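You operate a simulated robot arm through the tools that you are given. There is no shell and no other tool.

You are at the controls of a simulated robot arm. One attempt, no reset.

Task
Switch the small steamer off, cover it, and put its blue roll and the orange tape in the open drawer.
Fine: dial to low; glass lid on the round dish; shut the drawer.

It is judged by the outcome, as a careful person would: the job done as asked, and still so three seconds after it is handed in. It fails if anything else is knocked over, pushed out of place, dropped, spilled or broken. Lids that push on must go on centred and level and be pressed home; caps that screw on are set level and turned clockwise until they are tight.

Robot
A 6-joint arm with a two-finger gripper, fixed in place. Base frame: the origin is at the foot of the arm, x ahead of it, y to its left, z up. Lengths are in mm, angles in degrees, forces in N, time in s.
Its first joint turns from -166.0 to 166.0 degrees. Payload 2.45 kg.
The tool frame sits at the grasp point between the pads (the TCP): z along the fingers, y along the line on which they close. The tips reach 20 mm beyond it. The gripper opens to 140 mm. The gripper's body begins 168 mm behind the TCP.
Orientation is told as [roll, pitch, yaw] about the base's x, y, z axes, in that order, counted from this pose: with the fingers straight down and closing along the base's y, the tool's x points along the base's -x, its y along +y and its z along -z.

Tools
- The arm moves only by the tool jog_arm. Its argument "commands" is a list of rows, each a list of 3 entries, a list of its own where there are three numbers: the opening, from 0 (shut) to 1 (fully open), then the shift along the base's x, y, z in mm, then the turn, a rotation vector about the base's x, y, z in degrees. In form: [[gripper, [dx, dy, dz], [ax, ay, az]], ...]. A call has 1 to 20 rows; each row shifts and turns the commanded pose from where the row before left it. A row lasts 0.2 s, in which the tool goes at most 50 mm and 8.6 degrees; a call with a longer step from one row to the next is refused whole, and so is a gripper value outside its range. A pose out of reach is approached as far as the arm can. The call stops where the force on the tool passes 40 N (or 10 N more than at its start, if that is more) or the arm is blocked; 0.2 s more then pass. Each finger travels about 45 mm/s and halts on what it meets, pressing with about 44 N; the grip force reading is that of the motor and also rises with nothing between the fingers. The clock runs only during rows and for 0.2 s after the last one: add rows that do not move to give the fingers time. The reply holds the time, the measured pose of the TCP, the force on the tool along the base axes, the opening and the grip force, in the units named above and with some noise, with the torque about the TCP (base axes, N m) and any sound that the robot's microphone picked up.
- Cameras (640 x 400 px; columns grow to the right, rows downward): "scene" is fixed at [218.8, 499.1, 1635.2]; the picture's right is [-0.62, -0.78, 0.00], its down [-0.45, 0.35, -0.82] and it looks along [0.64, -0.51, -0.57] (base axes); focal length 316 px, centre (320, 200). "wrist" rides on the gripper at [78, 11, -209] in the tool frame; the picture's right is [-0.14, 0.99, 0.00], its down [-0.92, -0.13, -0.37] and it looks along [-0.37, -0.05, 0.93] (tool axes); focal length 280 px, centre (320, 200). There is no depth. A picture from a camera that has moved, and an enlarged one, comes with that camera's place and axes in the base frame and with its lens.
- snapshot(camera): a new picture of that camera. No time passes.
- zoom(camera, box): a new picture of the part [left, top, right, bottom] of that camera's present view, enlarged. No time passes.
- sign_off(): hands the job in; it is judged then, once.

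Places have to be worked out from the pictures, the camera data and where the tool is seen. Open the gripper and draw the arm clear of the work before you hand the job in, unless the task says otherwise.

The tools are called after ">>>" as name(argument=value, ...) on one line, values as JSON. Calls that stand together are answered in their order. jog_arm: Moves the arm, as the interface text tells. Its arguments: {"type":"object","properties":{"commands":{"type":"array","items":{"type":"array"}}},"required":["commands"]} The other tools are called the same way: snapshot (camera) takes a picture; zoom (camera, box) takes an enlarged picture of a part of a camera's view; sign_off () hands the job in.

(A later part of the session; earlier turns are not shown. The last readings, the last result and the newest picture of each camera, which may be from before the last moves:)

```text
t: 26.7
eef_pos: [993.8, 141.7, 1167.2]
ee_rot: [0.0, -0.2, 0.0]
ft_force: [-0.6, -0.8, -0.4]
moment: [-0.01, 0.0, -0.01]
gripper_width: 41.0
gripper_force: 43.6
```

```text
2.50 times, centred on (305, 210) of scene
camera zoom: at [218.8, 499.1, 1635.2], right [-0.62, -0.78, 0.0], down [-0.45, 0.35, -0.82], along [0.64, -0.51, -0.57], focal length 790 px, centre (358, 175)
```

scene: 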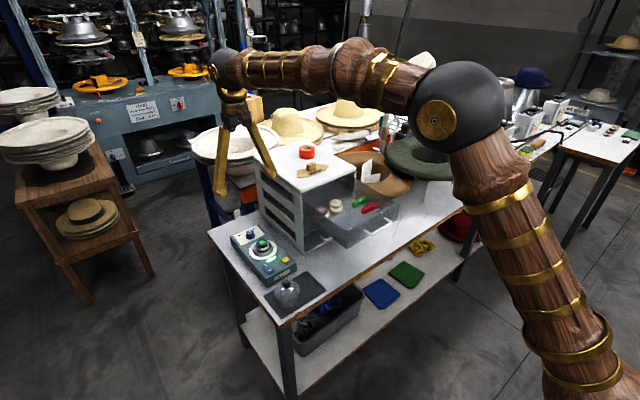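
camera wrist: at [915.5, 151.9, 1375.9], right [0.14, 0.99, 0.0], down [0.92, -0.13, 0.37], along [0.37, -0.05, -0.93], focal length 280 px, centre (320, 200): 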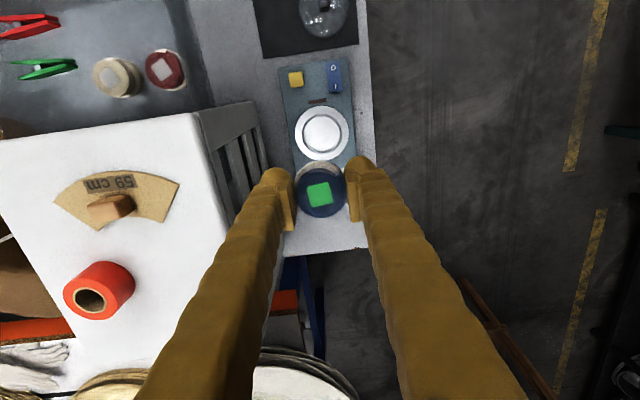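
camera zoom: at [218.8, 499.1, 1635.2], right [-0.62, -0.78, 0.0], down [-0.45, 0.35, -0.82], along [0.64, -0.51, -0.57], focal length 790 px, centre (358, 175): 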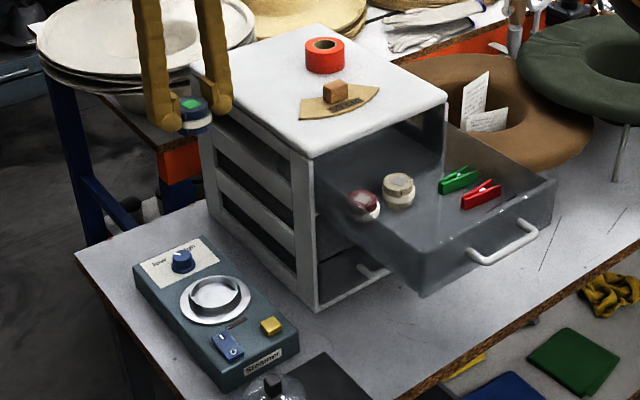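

The roll is lifted cleanly. The drawer (front panel x≈710, floor z≈970, red spool (873,-28), beige (873,-90)) has free space near (800,-35); I carry the roll there at height, turning the gripper -90° so the fingers fit.

>>> jog_arm(commands=[[0.2, [-40, 0, 0], [0, 0, -8]], [0.2, [-40, 0, 0], [0, 0, -8]], [0.2, [-40, -8, 0], [0, 0, -8]], [0.2, [-40, -20, 0], [0, 0, -8]], [0.2, [-34, -30, 0], [0, 0, -8]], [0.2, [0, -40, 0], [0, 0, -8]], [0.2, [0, -40, 0], [0, 0, -8]], [0.2, [0, -38, 0], [0, 0, -8]], [0.2, [0, 0, 0], [0, 0, -8]], [0.2, [0, 0, 0], [0, 0, -8]], [0.2, [0, 0, 0], [0, 0, -8]], [0.2, [0, 0, 0], [0, 0, -2]], [0.2, [0, 0, 0], [0, 0, 0]]])

>>> snapshot(camera="wrist")

>>> zoom(camera="scene", box=[245, 100, 445, 260])

```text
t: 29.5
eef_pos: [801.4, -32.5, 1166.8]
ee_rot: [0.0, -0.2, -90.1]
ft_force: [-1.5, 1.1, -1.7]
moment: [0.04, -0.02, -0.02]
gripper_width: 40.7
gripper_force: 44.0
```

```text
taken
camera wrist: at [811.4, 45.9, 1375.1], right [0.99, -0.14, 0.0], down [-0.13, -0.92, 0.37], along [-0.05, -0.37, -0.93], focal length 280 px, centre (320, 200)
```

wrist: 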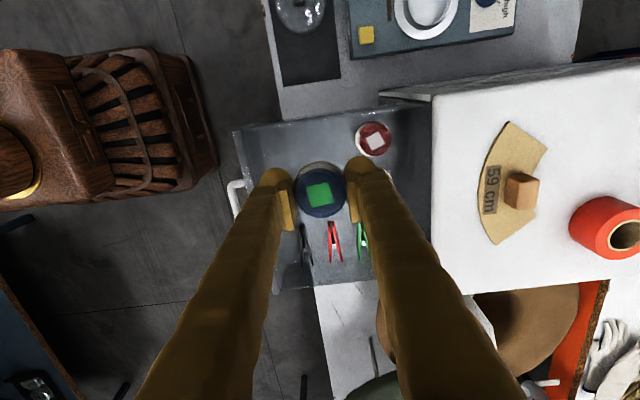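

```text
2.50 times, centred on (345, 180) of scene
camera zoom: at [218.8, 499.1, 1635.2], right [-0.62, -0.78, 0.0], down [-0.45, 0.35, -0.82], along [0.64, -0.51, -0.57], focal length 790 px, centre (258, 250)
```

zoom: 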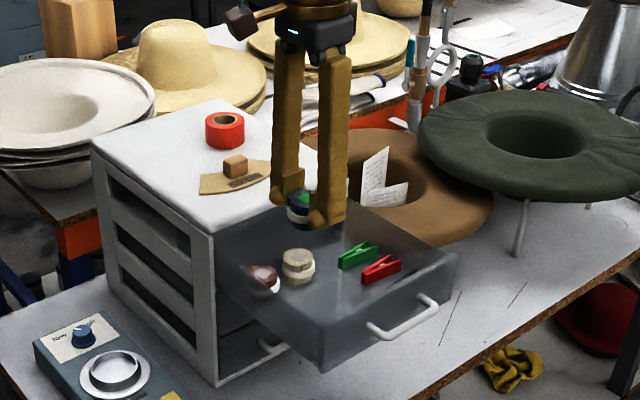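

Position over the drawer is right. I lower the roll into the drawer, stopping a little above the floor.

>>> jog_arm(commands=[[0.2, [-1, -3, -40], [0, 0, 0]], [0.2, [0, 0, -40], [0, 0, 0]], [0.2, [0, 0, -30], [0, 0, 0]], [0.2, [0, 0, -22], [0, 0, 0]], [0.2, [0, 0, 0], [0, 0, 0]]])

>>> snapshot(camera="wrist")

>>> zoom(camera="scene", box=[295, 160, 395, 240])

```text
t: 30.7
eef_pos: [798.5, -37.2, 1033.0]
ee_rot: [0.0, -0.2, -90.0]
ft_force: [-1.0, -0.5, -0.5]
moment: [0.01, 0.01, -0.01]
gripper_width: 40.9
gripper_force: 44.4
```

```text
taken
camera wrist: at [809.4, 42.2, 1242.8], right [0.99, -0.14, 0.0], down [-0.13, -0.92, 0.37], along [-0.05, -0.37, -0.93], focal length 280 px, centre (320, 200)
```

wrist: 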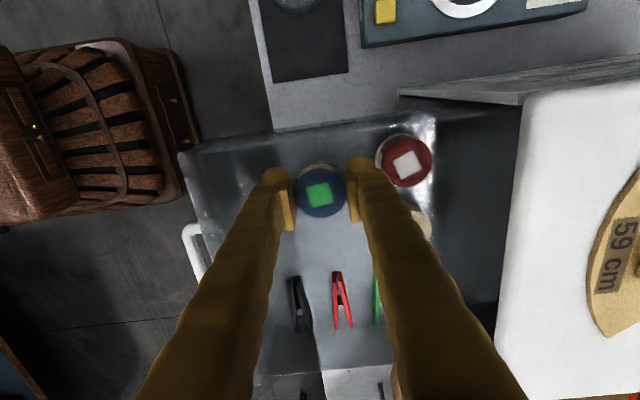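

```text
5.00 times, centred on (345, 200) of scene
camera zoom: at [218.8, 499.1, 1635.2], right [-0.62, -0.78, 0.0], down [-0.45, 0.35, -0.82], along [0.64, -0.51, -0.57], focal length 1580 px, centre (195, 200)
```

zoom: 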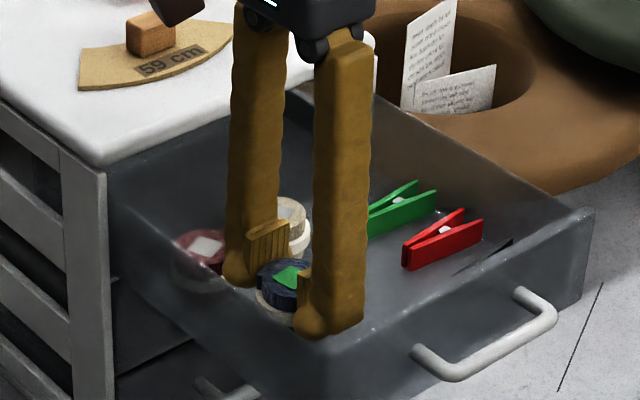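

Clear of the red spool; I shift 8 mm toward the front and lower in small steps feeling for the drawer floor.

>>> jog_arm(commands=[[0.2, [-8, -2, 0], [0, 0, 0]], [0.2, [0, 0, -8], [0, 0, 0]], [0.2, [0, 0, -4], [0, 0, 0]], [0.2, [0, 0, -2], [0, 0, 0]], [0.2, [0, 0, -2], [0, 0, 0]], [0.2, [0, 0, 0], [0, 0, 0]]])

>>> zoom(camera="scene", box=[295, 160, 395, 240])

```text
t: 32.2
eef_pos: [791.6, -38.2, 1020.2]
ee_rot: [0.3, -0.2, -89.9]
ft_force: [0.4, -1.0, 6.6]
moment: [-0.01, 0.06, -0.02]
gripper_width: 40.6
gripper_force: 43.6
stopped in row 6: the force on the tool passed its limit at 42 N (the readings are from after the stop); the commanded pose is now the measured one
```

```text
5.00 times, centred on (345, 200) of scene
camera zoom: at [218.8, 499.1, 1635.2], right [-0.62, -0.78, 0.0], down [-0.45, 0.35, -0.82], along [0.64, -0.51, -0.57], focal length 1580 px, centre (195, 200)
```

zoom: 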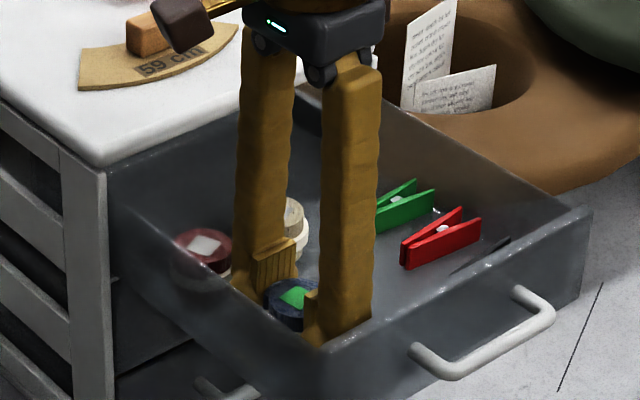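

The roll is on the drawer floor. I open modestly and lift straight out.

>>> jog_arm(commands=[[0.35, [0, 0, 0], [0, 0, 0]], [0.4, [0, 0, 0], [0, 0, 0]], [0.4, [0, 0, 0], [0, 0, 0]], [0.4, [0, 0, 15], [0, 0, 0]], [0.4, [0, 0, 35], [0, 0, 0]], [0.4, [0, 0, 45], [0, 0, 0]], [0.5, [0, 0, 45], [0, 0, 0]], [0.6, [0, 0, 45], [0, 0, 0]], [0.7, [0, 0, 20], [0, 0, 0]], [0.7, [0, 0, 0], [0, 0, 0]]])

>>> snapshot(camera="wrist")

>>> zoom(camera="scene", box=[275, 130, 415, 240])

```text
t: 34.4
eef_pos: [795.6, -36.8, 1224.1]
ee_rot: [0.2, -0.2, -90.0]
ft_force: [-0.2, 0.0, -0.8]
moment: [0.0, -0.02, 0.0]
gripper_width: 97.9
gripper_force: 0.1
```

```text
taken
camera wrist: at [805.9, 42.2, 1433.6], right [0.99, -0.14, 0.0], down [-0.13, -0.92, 0.37], along [-0.05, -0.37, -0.93], focal length 280 px, centre (320, 200)
```

wrist: 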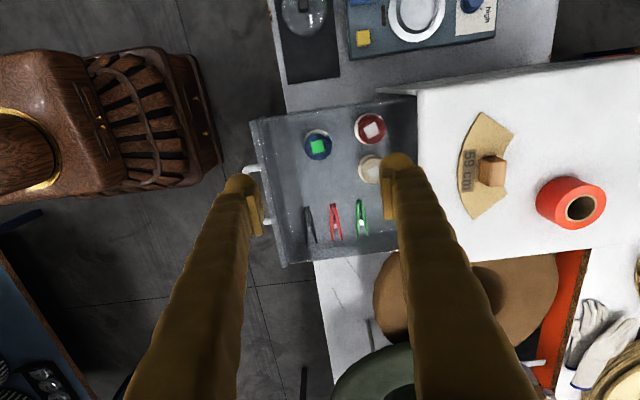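

```text
3.64 times, centred on (345, 185) of scene
camera zoom: at [218.8, 499.1, 1635.2], right [-0.62, -0.78, 0.0], down [-0.45, 0.35, -0.82], along [0.64, -0.51, -0.57], focal length 1149 px, centre (229, 254)
```

zoom: 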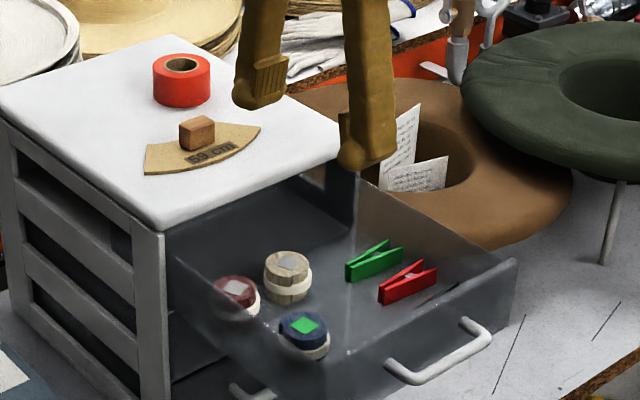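

The blue roll stands in the drawer. The orange tape's top is at about (1095.6,-131.7,1128), ~60 mm diameter; I go over it high up, keeping the current yaw.

>>> jog_arm(commands=[[0.7, [45, -10, 0], [0, 0, 0]], [0.7, [45, -15, 0], [0, 0, 0]], [0.7, [45, -15, 0], [0, 0, 0]], [0.7, [45, -15, 0], [0, 0, 0]], [0.7, [45, -15, 0], [0, 0, 0]], [0.7, [45, -15, 0], [0, 0, 0]], [0.7, [30, -10, 0], [0, 0, 0]], [0.7, [0, 0, -25], [0, 0, 0]], [0.7, [0, 0, 0], [0, 0, 0]]])

>>> snapshot(camera="wrist")

>>> zoom(camera="scene", box=[235, 70, 375, 200])

```text
t: 36.4
eef_pos: [1091.6, -131.2, 1200.6]
ee_rot: [0.2, -0.2, -90.0]
ft_force: [0.1, -0.5, -0.3]
moment: [-0.03, 0.0, -0.04]
gripper_width: 98.1
gripper_force: 0.1
```

```text
taken
camera wrist: at [1102.1, -52.5, 1409.7], right [0.99, -0.14, 0.0], down [-0.13, -0.92, 0.37], along [-0.05, -0.37, -0.93], focal length 280 px, centre (320, 200)
```

wrist: 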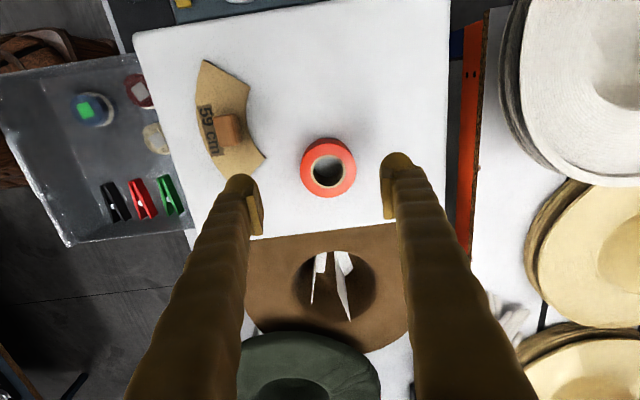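

```text
3.08 times, centred on (305, 135) of scene
camera zoom: at [218.8, 499.1, 1635.2], right [-0.62, -0.78, 0.0], down [-0.45, 0.35, -0.82], along [0.64, -0.51, -0.57], focal length 972 px, centre (366, 400)
```

zoom: 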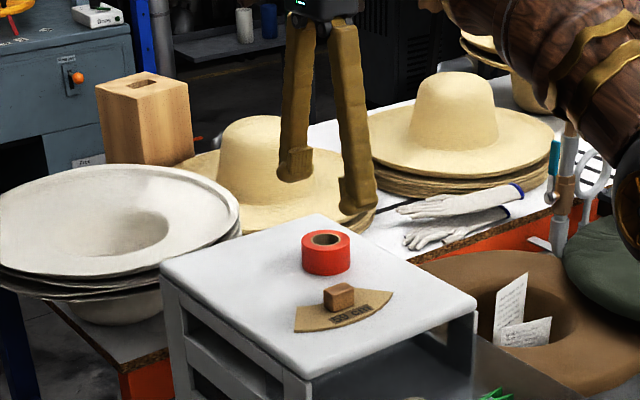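

The tape is ~6 mm further in x than the gripper centre. I shift and descend, leaving the tips about 20 mm above the cabinet top.

>>> jog_arm(commands=[[0.7, [6.5, -0.5, -20], [0, 0, 0]], [0.7, [0, 0, -30], [0, 0, 0]], [0.7, [0, 0, -20], [0, 0, 0]], [0.7, [0, 0, -8], [0, 0, 0]], [0.7, [0, 0, 0], [0, 0, 0]]])

>>> zoom(camera="wrist", box=[220, 110, 420, 235])

>>> zoom(camera="scene", box=[265, 120, 345, 180])

```text
t: 37.6
eef_pos: [1100.5, -132.4, 1123.0]
ee_rot: [0.1, -0.2, -90.0]
ft_force: [0.3, 0.2, -0.6]
moment: [0.03, 0.01, 0.0]
gripper_width: 97.9
gripper_force: 0.1
```

```text
3.20 times, centred on (320, 172) of wrist
camera zoom: at [1110.3, -54.0, 1331.8], right [0.99, -0.14, 0.0], down [-0.13, -0.92, 0.37], along [-0.05, -0.37, -0.93], focal length 897 px, centre (320, 288)
```

zoom: 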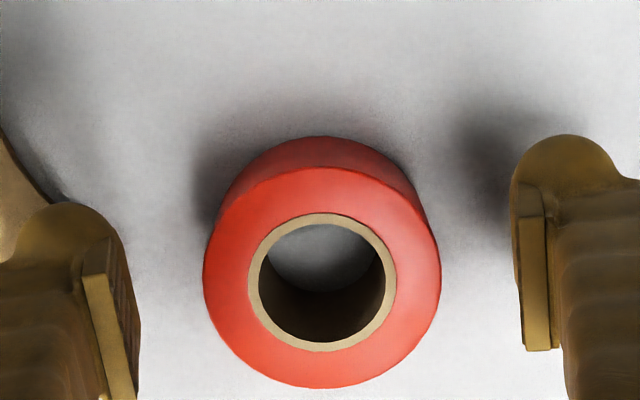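

```text
6.67 times, centred on (305, 150) of scene
camera zoom: at [218.8, 499.1, 1635.2], right [-0.62, -0.78, 0.0], down [-0.45, 0.35, -0.82], along [0.64, -0.51, -0.57], focal length 2106 px, centre (420, 533)
```

zoom: 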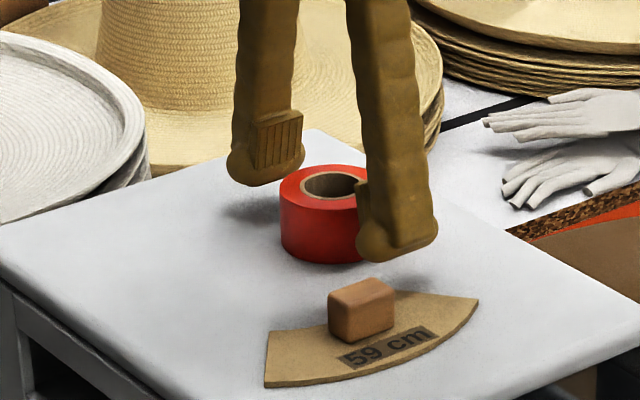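

Centred on the tape. I lower 5 mm and close.

>>> jog_arm(commands=[[0.7, [-0.8, 0, -5], [0, 0, 0]], [0.5, [0, 0, 0], [0, 0, 0]], [0.42, [0, 0, 0], [0, 0, 0]], [0.38, [0, 0, 0], [0, 0, 0]], [0.35, [0, 0, 0], [0, 0, 0]], [0.35, [0, 0, 0], [0, 0, 0]], [0.35, [0, 0, 0], [0, 0, 0]]])

>>> zoom(camera="wrist", box=[220, 110, 420, 235])

```text
t: 39.2
eef_pos: [1098.3, -133.1, 1118.1]
ee_rot: [0.2, -0.2, -90.0]
ft_force: [0.4, -0.7, 0.7]
moment: [0.0, -0.03, 0.01]
gripper_width: 57.8
gripper_force: 44.1
```

```text
3.20 times, centred on (320, 172) of wrist
camera zoom: at [1109.1, -54.4, 1326.9], right [0.99, -0.14, 0.0], down [-0.13, -0.92, 0.37], along [-0.05, -0.37, -0.93], focal length 897 px, centre (320, 288)
```

zoom: 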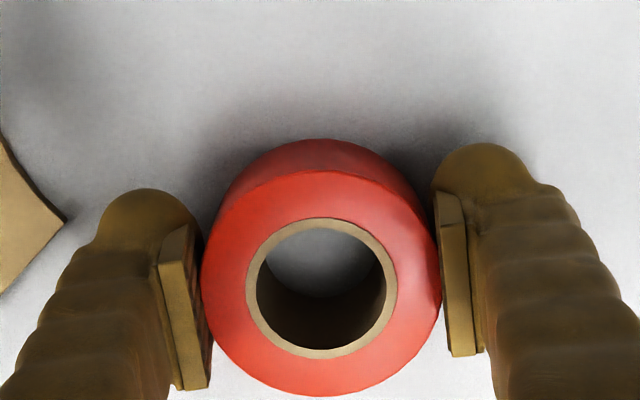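

Tape gripped at 57.8 mm. I lift it and carry it over the drawer's free spot near (787,-108).

>>> jog_arm(commands=[[0.35, [0, 0, 10], [0, 0, 0]], [0.35, [0, 0, 30], [0, 0, 0]], [0.35, [0, 0, 40], [0, 0, 0]], [0.35, [0, 0, 25], [0, 0, 0]], [0.35, [-30, 0, 0], [0, 0, 0]], [0.35, [-45, 4, 0], [0, 0, 0]], [0.35, [-45, 4, 0], [0, 0, 0]], [0.35, [-45, 4, 0], [0, 0, 0]], [0.35, [-45, 4, 0], [0, 0, 0]], [0.35, [-45, 4, 0], [0, 0, 0]], [0.35, [-45, 4, 0], [0, 0, 0]], [0.35, [-11, 1, 0], [0, 0, 0]], [0.35, [0, 0, -40], [0, 0, 0]], [0.35, [0, 0, -40], [0, 0, 0]], [0.35, [0, 0, 0], [0, 0, 0]]])

>>> snapshot(camera="wrist")

>>> zoom(camera="scene", box=[275, 130, 415, 240])

```text
t: 42.4
eef_pos: [785.6, -109.4, 1139.3]
ee_rot: [0.2, -0.3, -90.1]
ft_force: [-0.6, -0.7, -0.4]
moment: [-0.01, 0.01, 0.01]
gripper_width: 57.5
gripper_force: 44.2
```

```text
taken
camera wrist: at [796.0, -29.7, 1347.9], right [0.99, -0.14, 0.0], down [-0.13, -0.92, 0.37], along [-0.05, -0.37, -0.93], focal length 280 px, centre (320, 200)
```

wrist: 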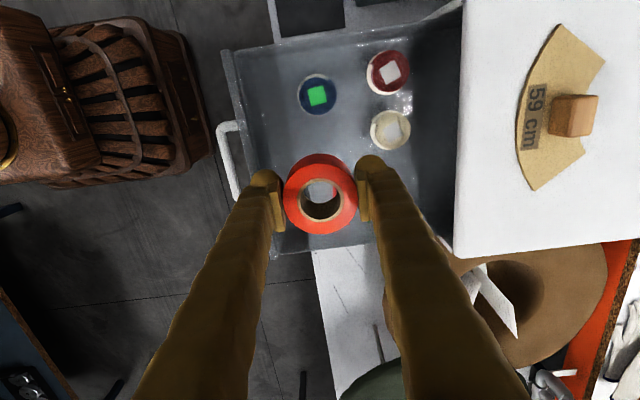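

```text
3.64 times, centred on (345, 185) of scene
camera zoom: at [218.8, 499.1, 1635.2], right [-0.62, -0.78, 0.0], down [-0.45, 0.35, -0.82], along [0.64, -0.51, -0.57], focal length 1149 px, centre (229, 254)
```

zoom: 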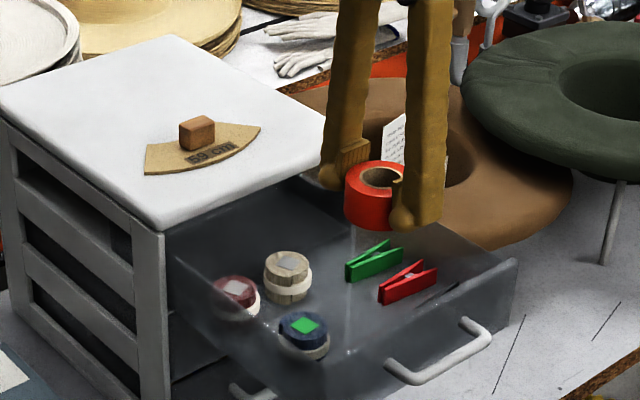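

Clip ends are near y≈-145 and the roll at (793,-37), so I aim the tape at (784,-104) and lower it in stages.

>>> jog_arm(commands=[[0.35, [-1, 5, -30], [0, 0, 0]], [0.35, [0, 0, -40], [0, 0, 0]], [0.35, [0, 0, -30], [0, 0, 0]], [0.35, [0, 0, -12], [0, 0, 0]], [0.35, [0, 0, 0], [0, 0, 0]]])

>>> snapshot(camera="wrist")

>>> zoom(camera="scene", box=[295, 160, 395, 240])

```text
t: 43.6
eef_pos: [783.9, -102.4, 1027.8]
ee_rot: [0.2, -0.3, -90.1]
ft_force: [-0.4, 0.1, -0.6]
moment: [-0.01, 0.02, 0.03]
gripper_width: 57.8
gripper_force: 43.7
```

```text
taken
camera wrist: at [794.9, -24.2, 1237.7], right [0.99, -0.14, 0.0], down [-0.13, -0.92, 0.37], along [-0.05, -0.37, -0.93], focal length 280 px, centre (320, 200)
```

wrist: 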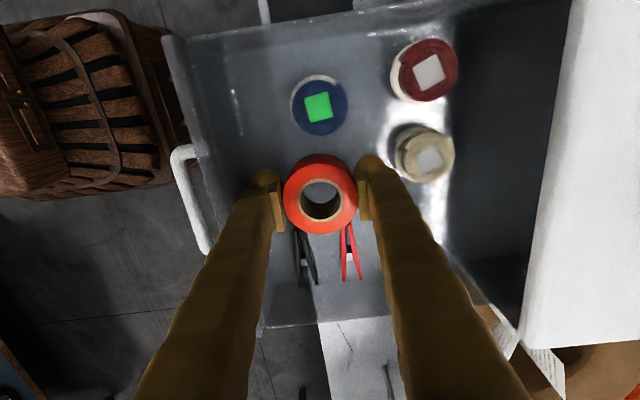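

```text
5.00 times, centred on (345, 200) of scene
camera zoom: at [218.8, 499.1, 1635.2], right [-0.62, -0.78, 0.0], down [-0.45, 0.35, -0.82], along [0.64, -0.51, -0.57], focal length 1580 px, centre (195, 200)
```

zoom: 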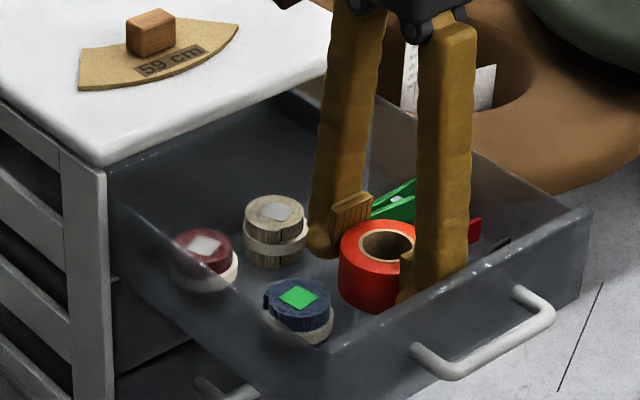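

Clear of everything around. I lower in small steps until the tape meets the floor.

>>> jog_arm(commands=[[0.35, [0, 0, -8], [0, 0, 0]], [0.35, [0, 0, -4], [0, 0, 0]], [0.35, [0, 0, -2], [0, 0, 0]], [0.35, [0, 0, -2], [0, 0, 0]], [0.35, [0, 0, -2], [0, 0, 0]], [0.35, [0, 0, -2], [0, 0, 0]], [0.35, [0, 0, -2], [0, 0, 0]]])

```text
t: 44.7
eef_pos: [786.8, -103.2, 1016.5]
ee_rot: [0.5, -0.1, -89.9]
ft_force: [-0.4, 1.2, 8.1]
moment: [0.01, 0.09, -0.02]
gripper_width: 57.8
gripper_force: 43.7
stopped in row 5: the force on the tool passed its limit at 45 N (the readings are from after the stop); the commanded pose is now the measured one
```

Contact with the drawer floor. I open slightly and lift straight out.

>>> jog_arm(commands=[[0.46, [0, 0, 0], [0, 0, 0]], [0.5, [0, 0, 0], [0, 0, 0]], [0.5, [0, 0, 0], [0, 0, 0]], [0.5, [0, 0, 15], [0, 0, 0]], [0.5, [0, 0, 35], [0, 0, 0]], [0.5, [0, 0, 45], [0, 0, 0]], [0.5, [0, 0, 45], [0, 0, 0]], [0.5, [0, 0, 45], [0, 0, 0]], [0.5, [0, 0, 0], [0, 0, 0]]])

>>> snapshot(camera="wrist")

>>> zoom(camera="scene", box=[275, 130, 415, 240])

```text
t: 46.7
eef_pos: [787.7, -106.2, 1202.8]
ee_rot: [0.5, -0.3, -90.1]
ft_force: [-0.3, -0.8, 0.2]
moment: [-0.04, 0.02, 0.04]
gripper_width: 70.2
gripper_force: 0.0
```

```text
taken
camera wrist: at [796.2, -27.6, 1411.8], right [0.99, -0.14, 0.01], down [-0.13, -0.92, 0.37], along [-0.04, -0.37, -0.93], focal length 280 px, centre (320, 200)
```

wrist: 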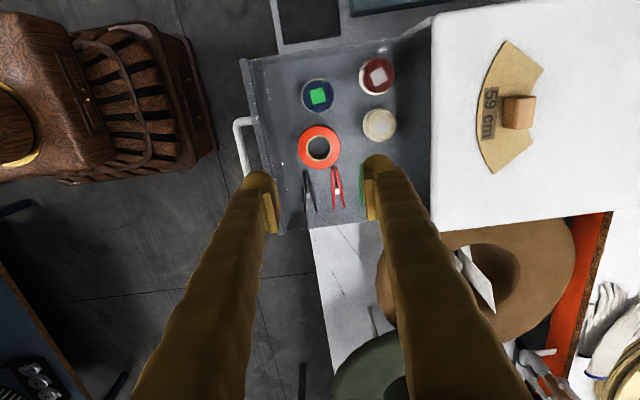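

```text
3.64 times, centred on (345, 185) of scene
camera zoom: at [218.8, 499.1, 1635.2], right [-0.62, -0.78, 0.0], down [-0.45, 0.35, -0.82], along [0.64, -0.51, -0.57], focal length 1149 px, centre (229, 254)
```

zoom: 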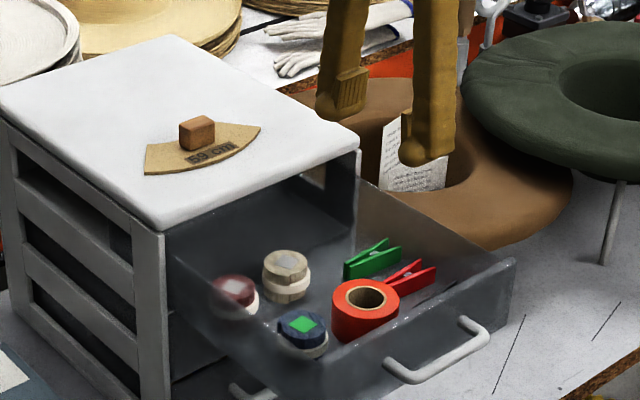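

Tape and roll are both in the drawer. Now I back off toward the robot, close the gripper, and turn it back to yaw 0 to push the drawer by its handle.

>>> jog_arm(commands=[[0.4, [-30, 2, 10], [0, 0, 8]], [0.2, [-40, 2, 0], [0, 0, 8]], [0, [-40, 2, 0], [0, 0, 8]], [0, [-35, 0, 0], [0, 0, 8]], [0, [-30, 0, 0], [0, 0, 8]], [0, [0, 0, 0], [0, 0, 8]], [0, [0, 0, 0], [0, 0, 8]], [0, [0, 0, 0], [0, 0, 8]], [0, [0, 0, 0], [0, 0, 8]], [0, [0, 0, 0], [0, 0, 8]], [0, [0, 0, 0], [0, 0, 8]], [0, [0, 0, 0], [0, 0, 2]], [0, [0, 0, 0], [0, 0, 0]]])

>>> snapshot(camera="wrist")

>>> zoom(camera="scene", box=[275, 130, 435, 260])

```text
t: 49.5
eef_pos: [611.7, -97.9, 1210.4]
ee_rot: [0.5, -0.2, 0.1]
ft_force: [0.3, 0.2, -0.5]
moment: [-0.02, 0.0, 0.01]
gripper_width: 0.0
gripper_force: 29.1
```

```text
taken
camera wrist: at [532.9, -88.6, 1419.1], right [0.14, 0.99, 0.01], down [0.92, -0.13, 0.37], along [0.37, -0.04, -0.93], focal length 280 px, centre (320, 200)
```

wrist: 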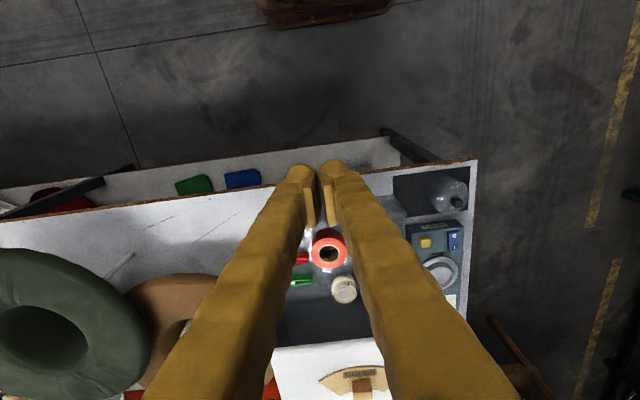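

```text
3.08 times, centred on (355, 195) of scene
camera zoom: at [218.8, 499.1, 1635.2], right [-0.62, -0.78, 0.0], down [-0.45, 0.35, -0.82], along [0.64, -0.51, -0.57], focal length 972 px, centre (212, 215)
```

zoom: 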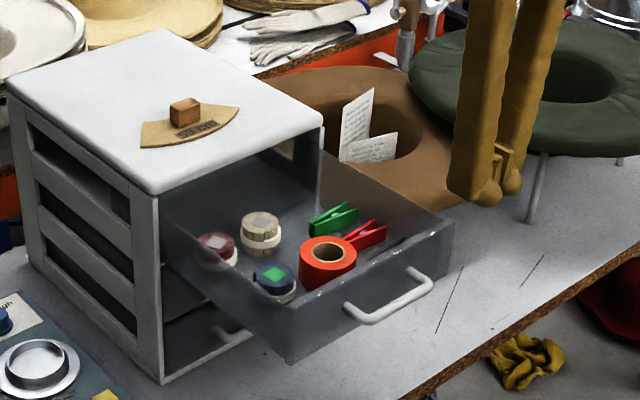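

The handle bar is near x≈676, y≈-92, z≈1030. I lower the closed gripper in front of it and then push in +x gently.

>>> jog_arm(commands=[[0, [3, 3, -45], [0, 0, 0]], [0, [0, 3, -45], [0, 0, 0]], [0, [0, 0, -45], [0, 0, 0]], [0, [0, 0, -45], [0, 0, 0]], [0, [0, 0, -15], [0, 0, 0]], [0, [15, 0, 0], [0, 0, 0]], [0, [0, 0, 0], [0, 0, 0]]])

>>> snapshot(camera="wrist")

>>> zoom(camera="scene", box=[275, 130, 435, 260])

```text
t: 51.1
eef_pos: [629.7, -88.7, 1014.7]
ee_rot: [0.5, -0.3, -0.1]
ft_force: [0.0, -0.2, -0.5]
moment: [0.0, 0.0, 0.02]
gripper_width: 0.2
gripper_force: 29.5
```

```text
taken
camera wrist: at [550.8, -80.6, 1223.4], right [0.14, 0.99, 0.01], down [0.92, -0.13, 0.37], along [0.37, -0.04, -0.93], focal length 280 px, centre (320, 200)
```

wrist: 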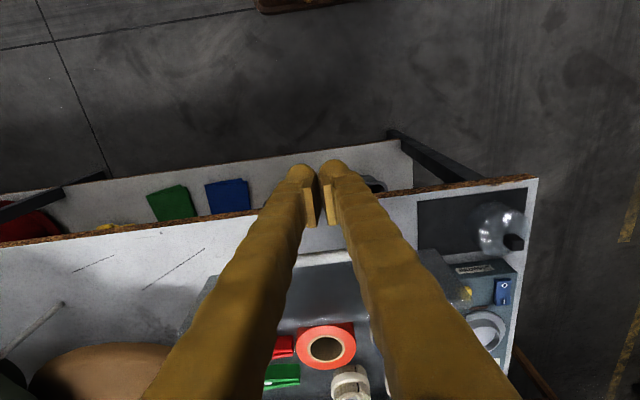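

```text
3.08 times, centred on (355, 195) of scene
camera zoom: at [218.8, 499.1, 1635.2], right [-0.62, -0.78, 0.0], down [-0.45, 0.35, -0.82], along [0.64, -0.51, -0.57], focal length 972 px, centre (212, 215)
```

zoom: 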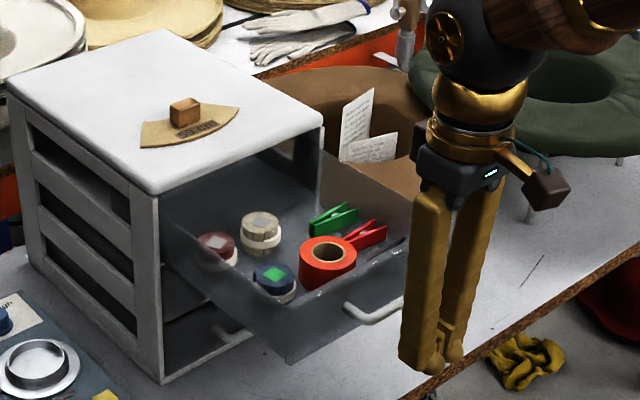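

The fingers stand in front of the handle. I push slowly in +x.

>>> jog_arm(commands=[[0, [10, 0, 0], [0, 0, 0]], [0, [10, 0, 0], [0, 0, 0]], [0, [4, 0, 0], [0, 0, 0]], [0, [4, 0, 0], [0, 0, 0]], [0, [4, 0, 0], [0, 0, 0]], [0, [4, 0, 0], [0, 0, 0]], [0, [5, 0, 0], [0, 0, 0]], [0, [6, 0, 0], [0, 0, 0]], [0, [6, 0, 0], [0, 0, 0]], [0, [0, 0, 0], [0, 0, 0]]])

>>> zoom(camera="scene", box=[275, 130, 435, 260])

```text
t: 53.3
eef_pos: [683.0, -90.9, 1014.6]
ee_rot: [0.5, -0.3, 0.0]
ft_force: [0.3, -0.3, 0.8]
moment: [0.0, 0.0, 0.01]
gripper_width: 0.0
gripper_force: 29.5
```

```text
3.08 times, centred on (355, 195) of scene
camera zoom: at [218.8, 499.1, 1635.2], right [-0.62, -0.78, 0.0], down [-0.45, 0.35, -0.82], along [0.64, -0.51, -0.57], focal length 972 px, centre (212, 215)
```

zoom: 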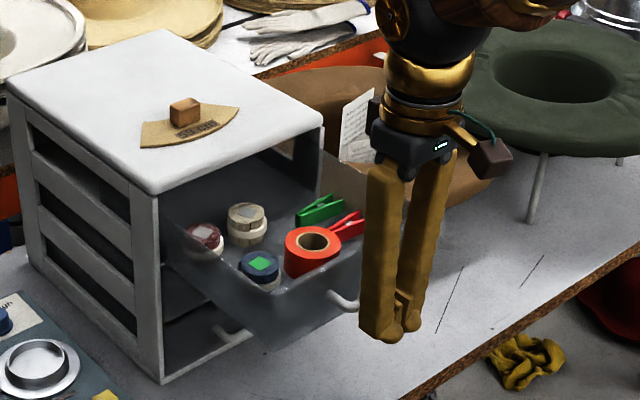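

The drawer slides easily and its contents stay put. I keep pushing at a gentle pace.

>>> jog_arm(commands=[[0, [6, 0, 0], [0, 0, 0]], [0, [7, 0, 0], [0, 0, 0]], [0, [8, 0, 0], [0, 0, 0]], [0, [8, 0, 0], [0, 0, 0]], [0, [8, 0, 0], [0, 0, 0]], [0, [8, 0, 0], [0, 0, 0]], [0, [8, 0, 0], [0, 0, 0]], [0, [8, 0, 0], [0, 0, 0]], [0, [8, 0, 0], [0, 0, 0]], [0, [8, 0, 0], [0, 0, 0]], [0, [8, 0, 0], [0, 0, 0]], [0, [8, 0, 0], [0, 0, 0]], [0, [8, 0, 0], [0, 0, 0]], [0, [8, 0, 0], [0, 0, 0]], [0, [6, 0, 0], [0, 0, 0]], [0, [5, 0, 0], [0, 0, 0]], [0, [4, 0, 0], [0, 0, 0]], [0, [0, 0, 0], [0, 0, 0]]])

>>> zoom(camera="scene", box=[275, 130, 435, 260])

>>> snapshot(camera="wrist")

```text
t: 57.1
eef_pos: [807.1, -90.2, 1015.1]
ee_rot: [0.6, -0.1, 0.0]
ft_force: [-0.4, -0.3, -0.4]
moment: [0.01, -0.02, -0.01]
gripper_width: 0.0
gripper_force: 29.6
```

```text
3.08 times, centred on (355, 195) of scene
camera zoom: at [218.8, 499.1, 1635.2], right [-0.62, -0.78, 0.0], down [-0.45, 0.35, -0.82], along [0.64, -0.51, -0.57], focal length 972 px, centre (212, 215)
```

zoom: 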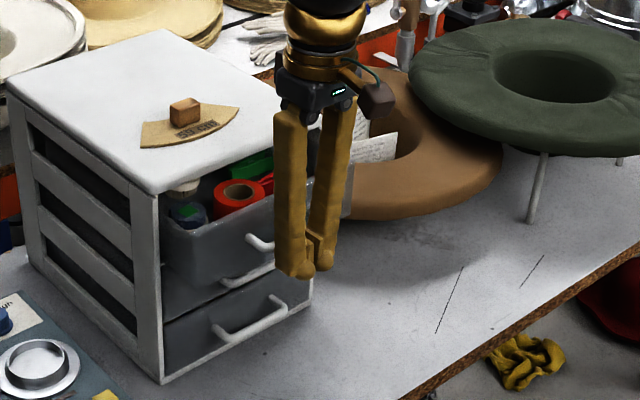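

```text
taken
camera wrist: at [727.9, -82.2, 1224.4], right [0.14, 0.99, 0.01], down [0.92, -0.13, 0.37], along [0.37, -0.04, -0.93], focal length 280 px, centre (320, 200)
```

wrist: 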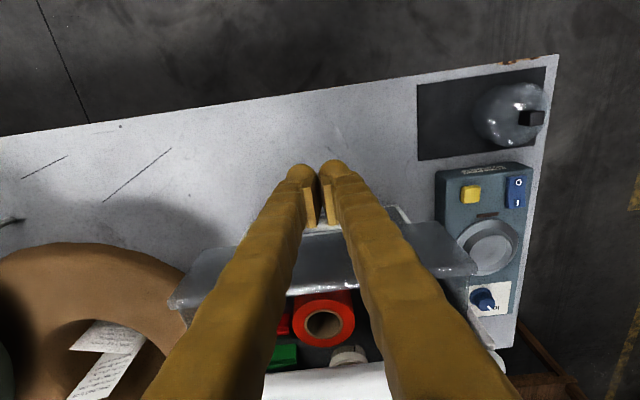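

About 60 mm remains. I continue with smaller steps until the drawer is home.

>>> jog_arm(commands=[[0, [5, 0, 0], [0, 0, 0]], [0, [6, 0, 0], [0, 0, 0]], [0, [7, 0, 0], [0, 0, 0]], [0, [7, 0, 0], [0, 0, 0]], [0, [6, 0, 0], [0, 0, 0]], [0, [5, 0, 0], [0, 0, 0]], [0, [5, 0, 0], [0, 0, 0]], [0, [4, 0, 0], [0, 0, 0]], [0, [4, 0, 0], [0, 0, 0]], [0, [3, 0, 0], [0, 0, 0]], [0, [3, 0, 0], [0, 0, 0]], [0, [3, 0, 0], [0, 0, 0]], [0, [3, 0, 0], [0, 0, 0]], [0, [3, 0, 0], [0, 0, 0]], [0, [3, 0, 0], [0, 0, 0]]])

>>> zoom(camera="scene", box=[275, 130, 435, 260])

>>> snapshot(camera="wrist")

```text
t: 60.0
eef_pos: [865.3, -93.1, 1014.8]
ee_rot: [0.5, 0.2, 0.1]
ft_force: [-14.2, -1.0, 4.4]
moment: [-0.02, -0.19, 0.03]
gripper_width: 6.0
gripper_force: 29.6
stopped in row 14: the force on the tool passed its limit at 48 N (the readings are from after the stop); the commanded pose is now the measured one
```

```text
3.08 times, centred on (355, 195) of scene
camera zoom: at [218.8, 499.1, 1635.2], right [-0.62, -0.78, 0.0], down [-0.45, 0.35, -0.82], along [0.64, -0.51, -0.57], focal length 972 px, centre (212, 215)
```

zoom: 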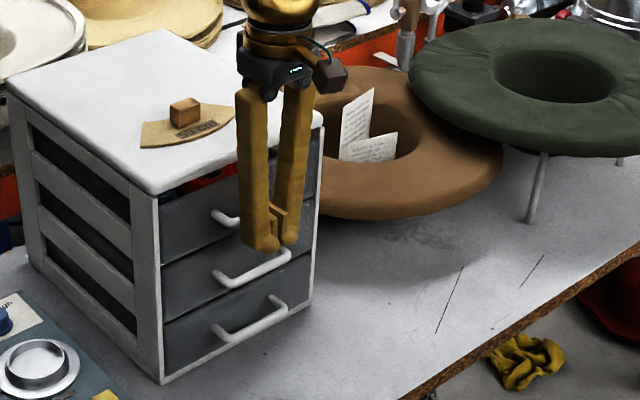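

```text
taken
camera wrist: at [787.9, -84.0, 1224.1], right [0.14, 0.99, 0.01], down [0.92, -0.13, 0.36], along [0.36, -0.04, -0.93], focal length 280 px, centre (320, 200)
```

wrist: 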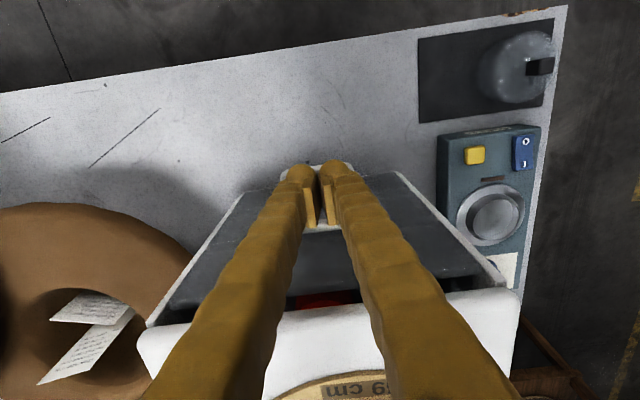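

It stopped as if home. I back off and check that the drawer front is flush.

>>> jog_arm(commands=[[0, [-10, 0, 0], [0, 0, 0]], [0, [-30, 0, 0], [0, 0, 0]], [0, [-40, 0, 0], [0, 0, 0]], [0, [-40, 20, 20], [0, 0, 0]], [0, [-30, 30, 40], [0, 0, 0]], [0, [0, 40, 45], [0, 0, 0]], [0, [0, 45, 20], [0, 0, 0]], [0, [0, 45, 0], [0, 0, 0]], [0, [0, 0, 0], [0, 0, 0]]])

>>> zoom(camera="scene", box=[265, 150, 375, 240])

>>> snapshot(camera="wrist")

```text
refused: row 5 steps farther than a row can; nothing moved
```

```text
4.44 times, centred on (320, 195) of scene
camera zoom: at [218.8, 499.1, 1635.2], right [-0.62, -0.78, 0.0], down [-0.45, 0.35, -0.82], along [0.64, -0.51, -0.57], focal length 1404 px, centre (320, 222)
```

zoom: 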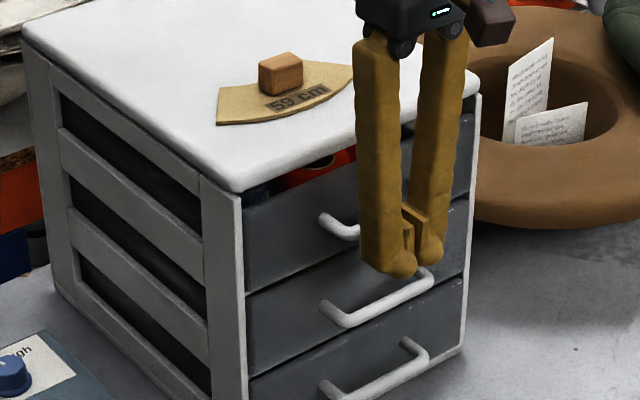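

```text
taken
camera wrist: at [787.9, -84.0, 1224.1], right [0.14, 0.99, 0.01], down [0.92, -0.13, 0.36], along [0.36, -0.04, -0.93], focal length 280 px, centre (320, 200)
```

wrist: 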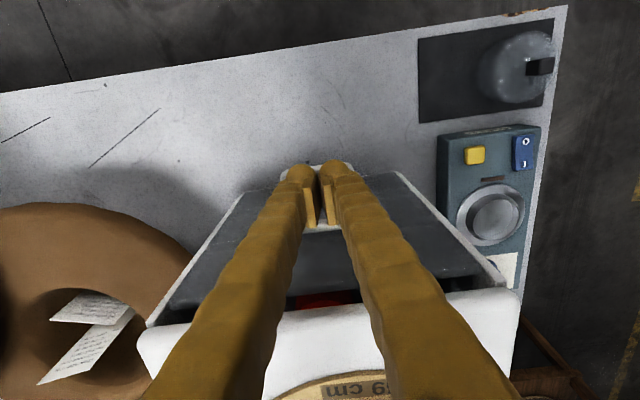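

That move was too large in one row, so I redo the retreat with smaller rows.

>>> jog_arm(commands=[[0, [-10, 0, 0], [0, 0, 0]], [0, [-30, 0, 0], [0, 0, 0]], [0, [-40, 0, 0], [0, 0, 0]], [0, [-40, 0, 20], [0, 0, 0]], [0, [-20, 20, 30], [0, 0, 0]], [0, [0, 35, 30], [0, 0, 0]], [0, [0, 40, 20], [0, 0, 0]], [0, [0, 40, 0], [0, 0, 0]], [0, [0, 40, 0], [0, 0, 0]], [0, [0, 0, 0], [0, 0, 0]]])

>>> zoom(camera="scene", box=[265, 150, 375, 240])

>>> snapshot(camera="wrist")

```text
t: 62.2
eef_pos: [725.9, 86.2, 1114.4]
ee_rot: [0.5, 0.1, 0.0]
ft_force: [-0.8, -0.1, -0.2]
moment: [-0.01, -0.01, 0.01]
gripper_width: 0.1
gripper_force: 29.6
```

```text
4.44 times, centred on (320, 195) of scene
camera zoom: at [218.8, 499.1, 1635.2], right [-0.62, -0.78, 0.0], down [-0.45, 0.35, -0.82], along [0.64, -0.51, -0.57], focal length 1404 px, centre (320, 222)
```

zoom: 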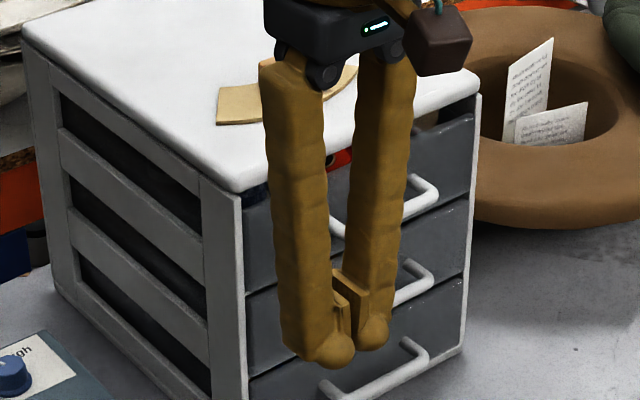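

```text
taken
camera wrist: at [648.2, 94.5, 1323.8], right [0.14, 0.99, 0.01], down [0.92, -0.13, 0.37], along [0.36, -0.04, -0.93], focal length 280 px, centre (320, 200)
```

wrist: 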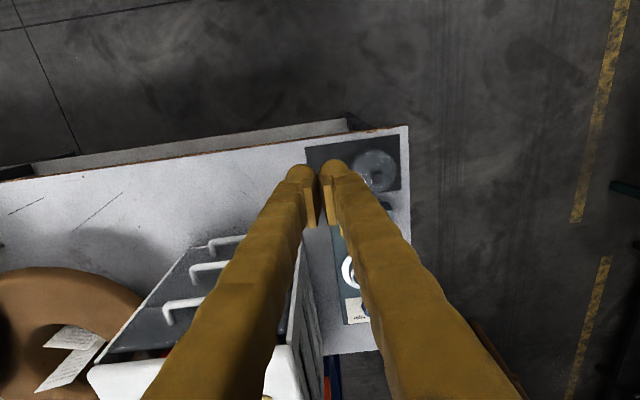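

I move over toward the lid, clearing the view of the drawer at the same time, and open the gripper.

>>> jog_arm(commands=[[0.3, [10, 40, 0], [0, 0, 0]], [0.6, [30, 35, 0], [0, 0, 0]], [0.6, [30, 15, 0], [0, 0, 0]], [0.6, [0, 0, 0], [0, 0, 0]], [0.6, [0, 0, 0], [0, 0, 0]]])

>>> zoom(camera="scene", box=[265, 150, 375, 240])

>>> snapshot(camera="wrist")

>>> zoom(camera="scene", box=[245, 250, 335, 320])

>>> zoom(camera="wrist", box=[240, 80, 400, 180])

```text
t: 63.4
eef_pos: [793.3, 171.7, 1111.3]
ee_rot: [0.5, 0.1, 0.1]
ft_force: [0.0, 0.4, -0.4]
moment: [0.02, 0.02, -0.02]
gripper_width: 84.0
gripper_force: 0.0
```

```text
4.44 times, centred on (320, 195) of scene
camera zoom: at [218.8, 499.1, 1635.2], right [-0.62, -0.78, 0.0], down [-0.45, 0.35, -0.82], along [0.64, -0.51, -0.57], focal length 1404 px, centre (320, 222)
```

zoom: 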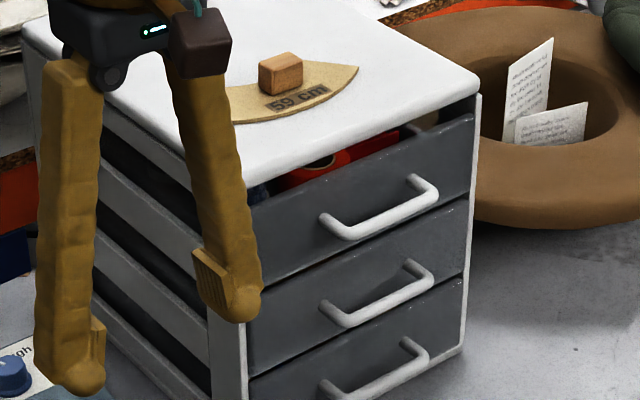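

```text
taken
camera wrist: at [716.6, 180.6, 1322.5], right [0.14, 0.99, 0.01], down [0.92, -0.13, 0.37], along [0.36, -0.04, -0.93], focal length 280 px, centre (320, 200)
```

wrist: 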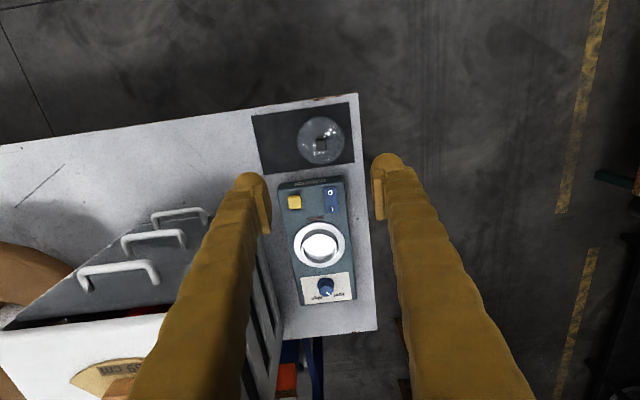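

```text
5.71 times, centred on (290, 285) of scene
camera zoom: at [218.8, 499.1, 1635.2], right [-0.62, -0.78, 0.0], down [-0.45, 0.35, -0.82], along [0.64, -0.51, -0.57], focal length 1806 px, centre (491, -286)
```

zoom: 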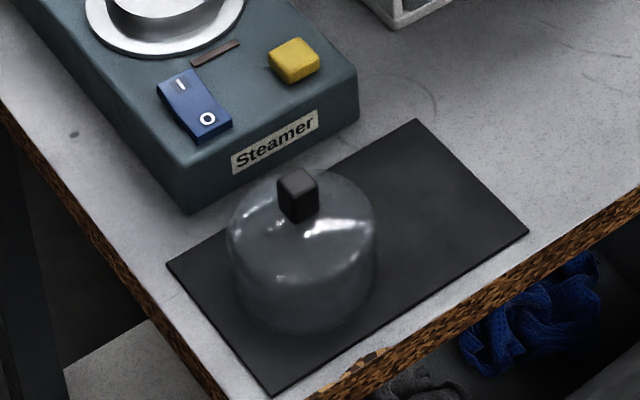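

```text
4.00 times, centred on (320, 130) of wrist
camera zoom: at [716.6, 180.6, 1322.5], right [0.14, 0.99, 0.01], down [0.92, -0.13, 0.37], along [0.36, -0.04, -0.93], focal length 1122 px, centre (320, 480)
```

zoom: 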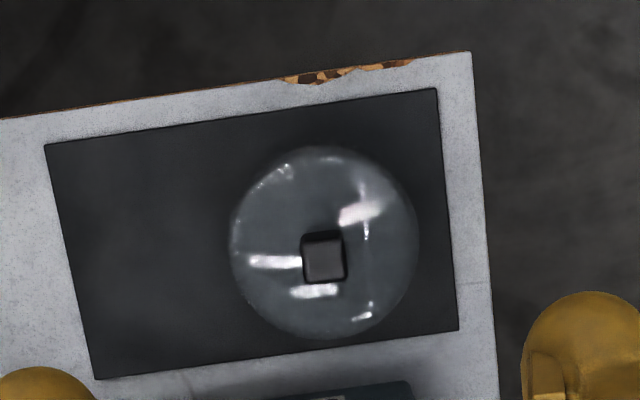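

The top drawer is flush with the others. Now the glass lid: its knob is near (796,174.5), top z≈880, ~17 mm wide. I hover above it, removing the small 0.5° roll, and look closely.

>>> jog_arm(commands=[[0.5, [2, 2, -40], [-0.5, -0.1, 0]], [0.45, [0, 0, -45], [0, 0, 0]], [0.45, [0, 0, -45], [0, 0, 0]], [0.45, [0, 0, -35], [0, 0, 0]], [0.45, [0, 0, 0], [0, 0, 0]]])

>>> snapshot(camera="wrist")

>>> zoom(camera="wrist", box=[240, 120, 400, 220])

>>> zoom(camera="scene", box=[245, 250, 335, 320])

```text
t: 64.6
eef_pos: [799.7, 170.0, 947.4]
ee_rot: [0.0, 0.0, 0.0]
ft_force: [0.0, 0.9, -0.6]
moment: [-0.04, 0.0, 0.02]
gripper_width: 62.9
gripper_force: 0.0
```

```text
taken
camera wrist: at [721.4, 181.5, 1157.4], right [0.14, 0.99, 0.0], down [0.92, -0.13, 0.37], along [0.37, -0.05, -0.93], focal length 280 px, centre (320, 200)
```

wrist: 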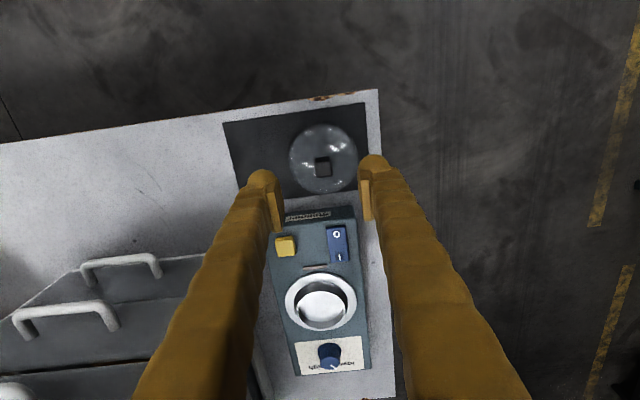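

```text
4.00 times, centred on (320, 170) of wrist
camera zoom: at [721.4, 181.5, 1157.4], right [0.14, 0.99, 0.0], down [0.92, -0.13, 0.37], along [0.37, -0.05, -0.93], focal length 1122 px, centre (320, 320)
```

zoom: 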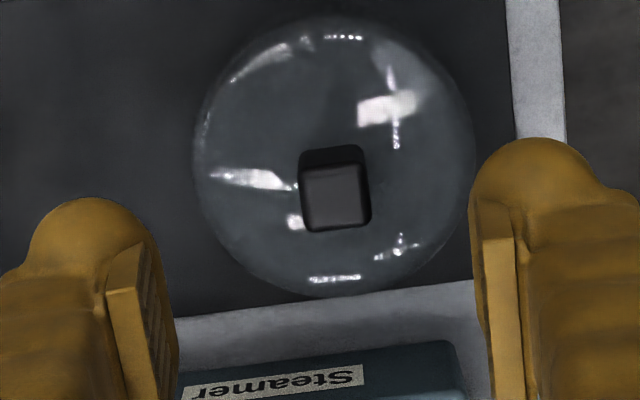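

```text
5.71 times, centred on (290, 285) of scene
camera zoom: at [218.8, 499.1, 1635.2], right [-0.62, -0.78, 0.0], down [-0.45, 0.35, -0.82], along [0.64, -0.51, -0.57], focal length 1806 px, centre (491, -286)
```

zoom: 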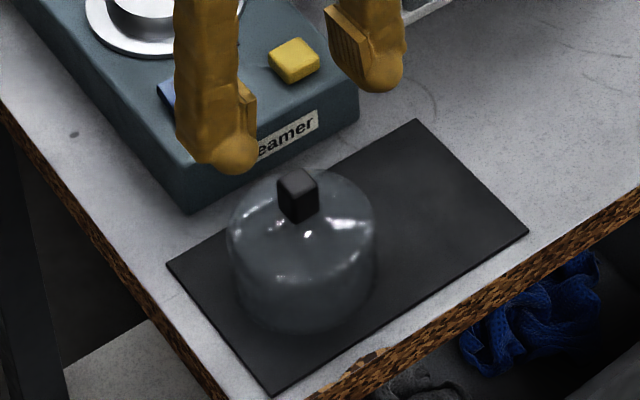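

Knob at about (798.7,175.6,880), aligned with the base axes. I centre on it and descend most of the way.

>>> jog_arm(commands=[[0.45, [-0.7, 5, -15], [0, 0, 0]], [0.45, [0, 0, -20], [0, 0, 0]], [0.45, [0, 0, -15], [0, 0, 0]], [0.45, [0, 0, 0], [0, 0, 0]]])

>>> zoom(camera="wrist", box=[240, 120, 400, 220])

>>> zoom(camera="scene", box=[245, 250, 335, 320])

```text
t: 65.6
eef_pos: [798.0, 179.8, 899.8]
ee_rot: [0.1, 0.0, 0.0]
ft_force: [0.1, 0.3, 0.7]
moment: [0.01, -0.02, 0.0]
gripper_width: 62.8
gripper_force: 0.0
```

```text
4.00 times, centred on (320, 170) of wrist
camera zoom: at [721.3, 189.7, 1108.9], right [0.14, 0.99, 0.0], down [0.92, -0.13, 0.37], along [0.36, -0.05, -0.93], focal length 1122 px, centre (320, 320)
```

zoom: 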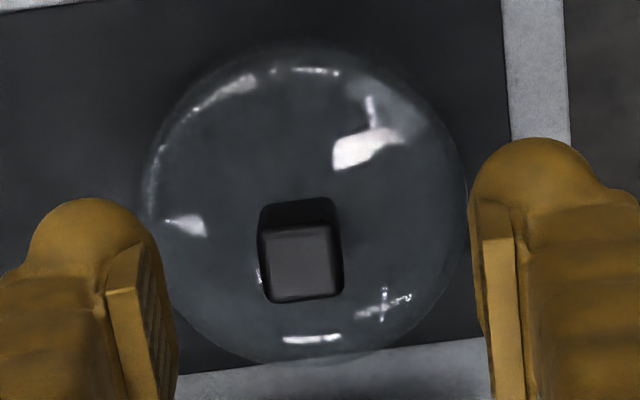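

```text
5.71 times, centred on (290, 285) of scene
camera zoom: at [218.8, 499.1, 1635.2], right [-0.62, -0.78, 0.0], down [-0.45, 0.35, -0.82], along [0.64, -0.51, -0.57], focal length 1806 px, centre (491, -286)
```

zoom: 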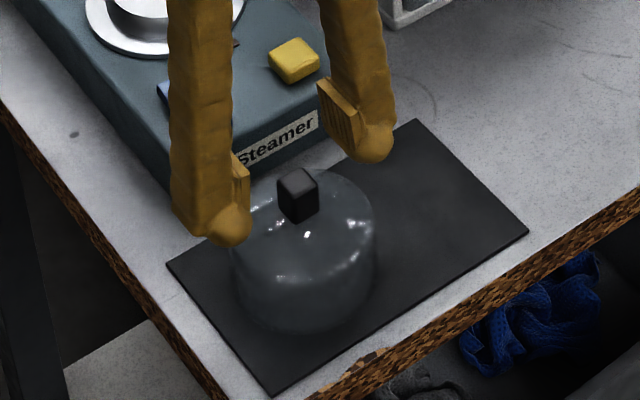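

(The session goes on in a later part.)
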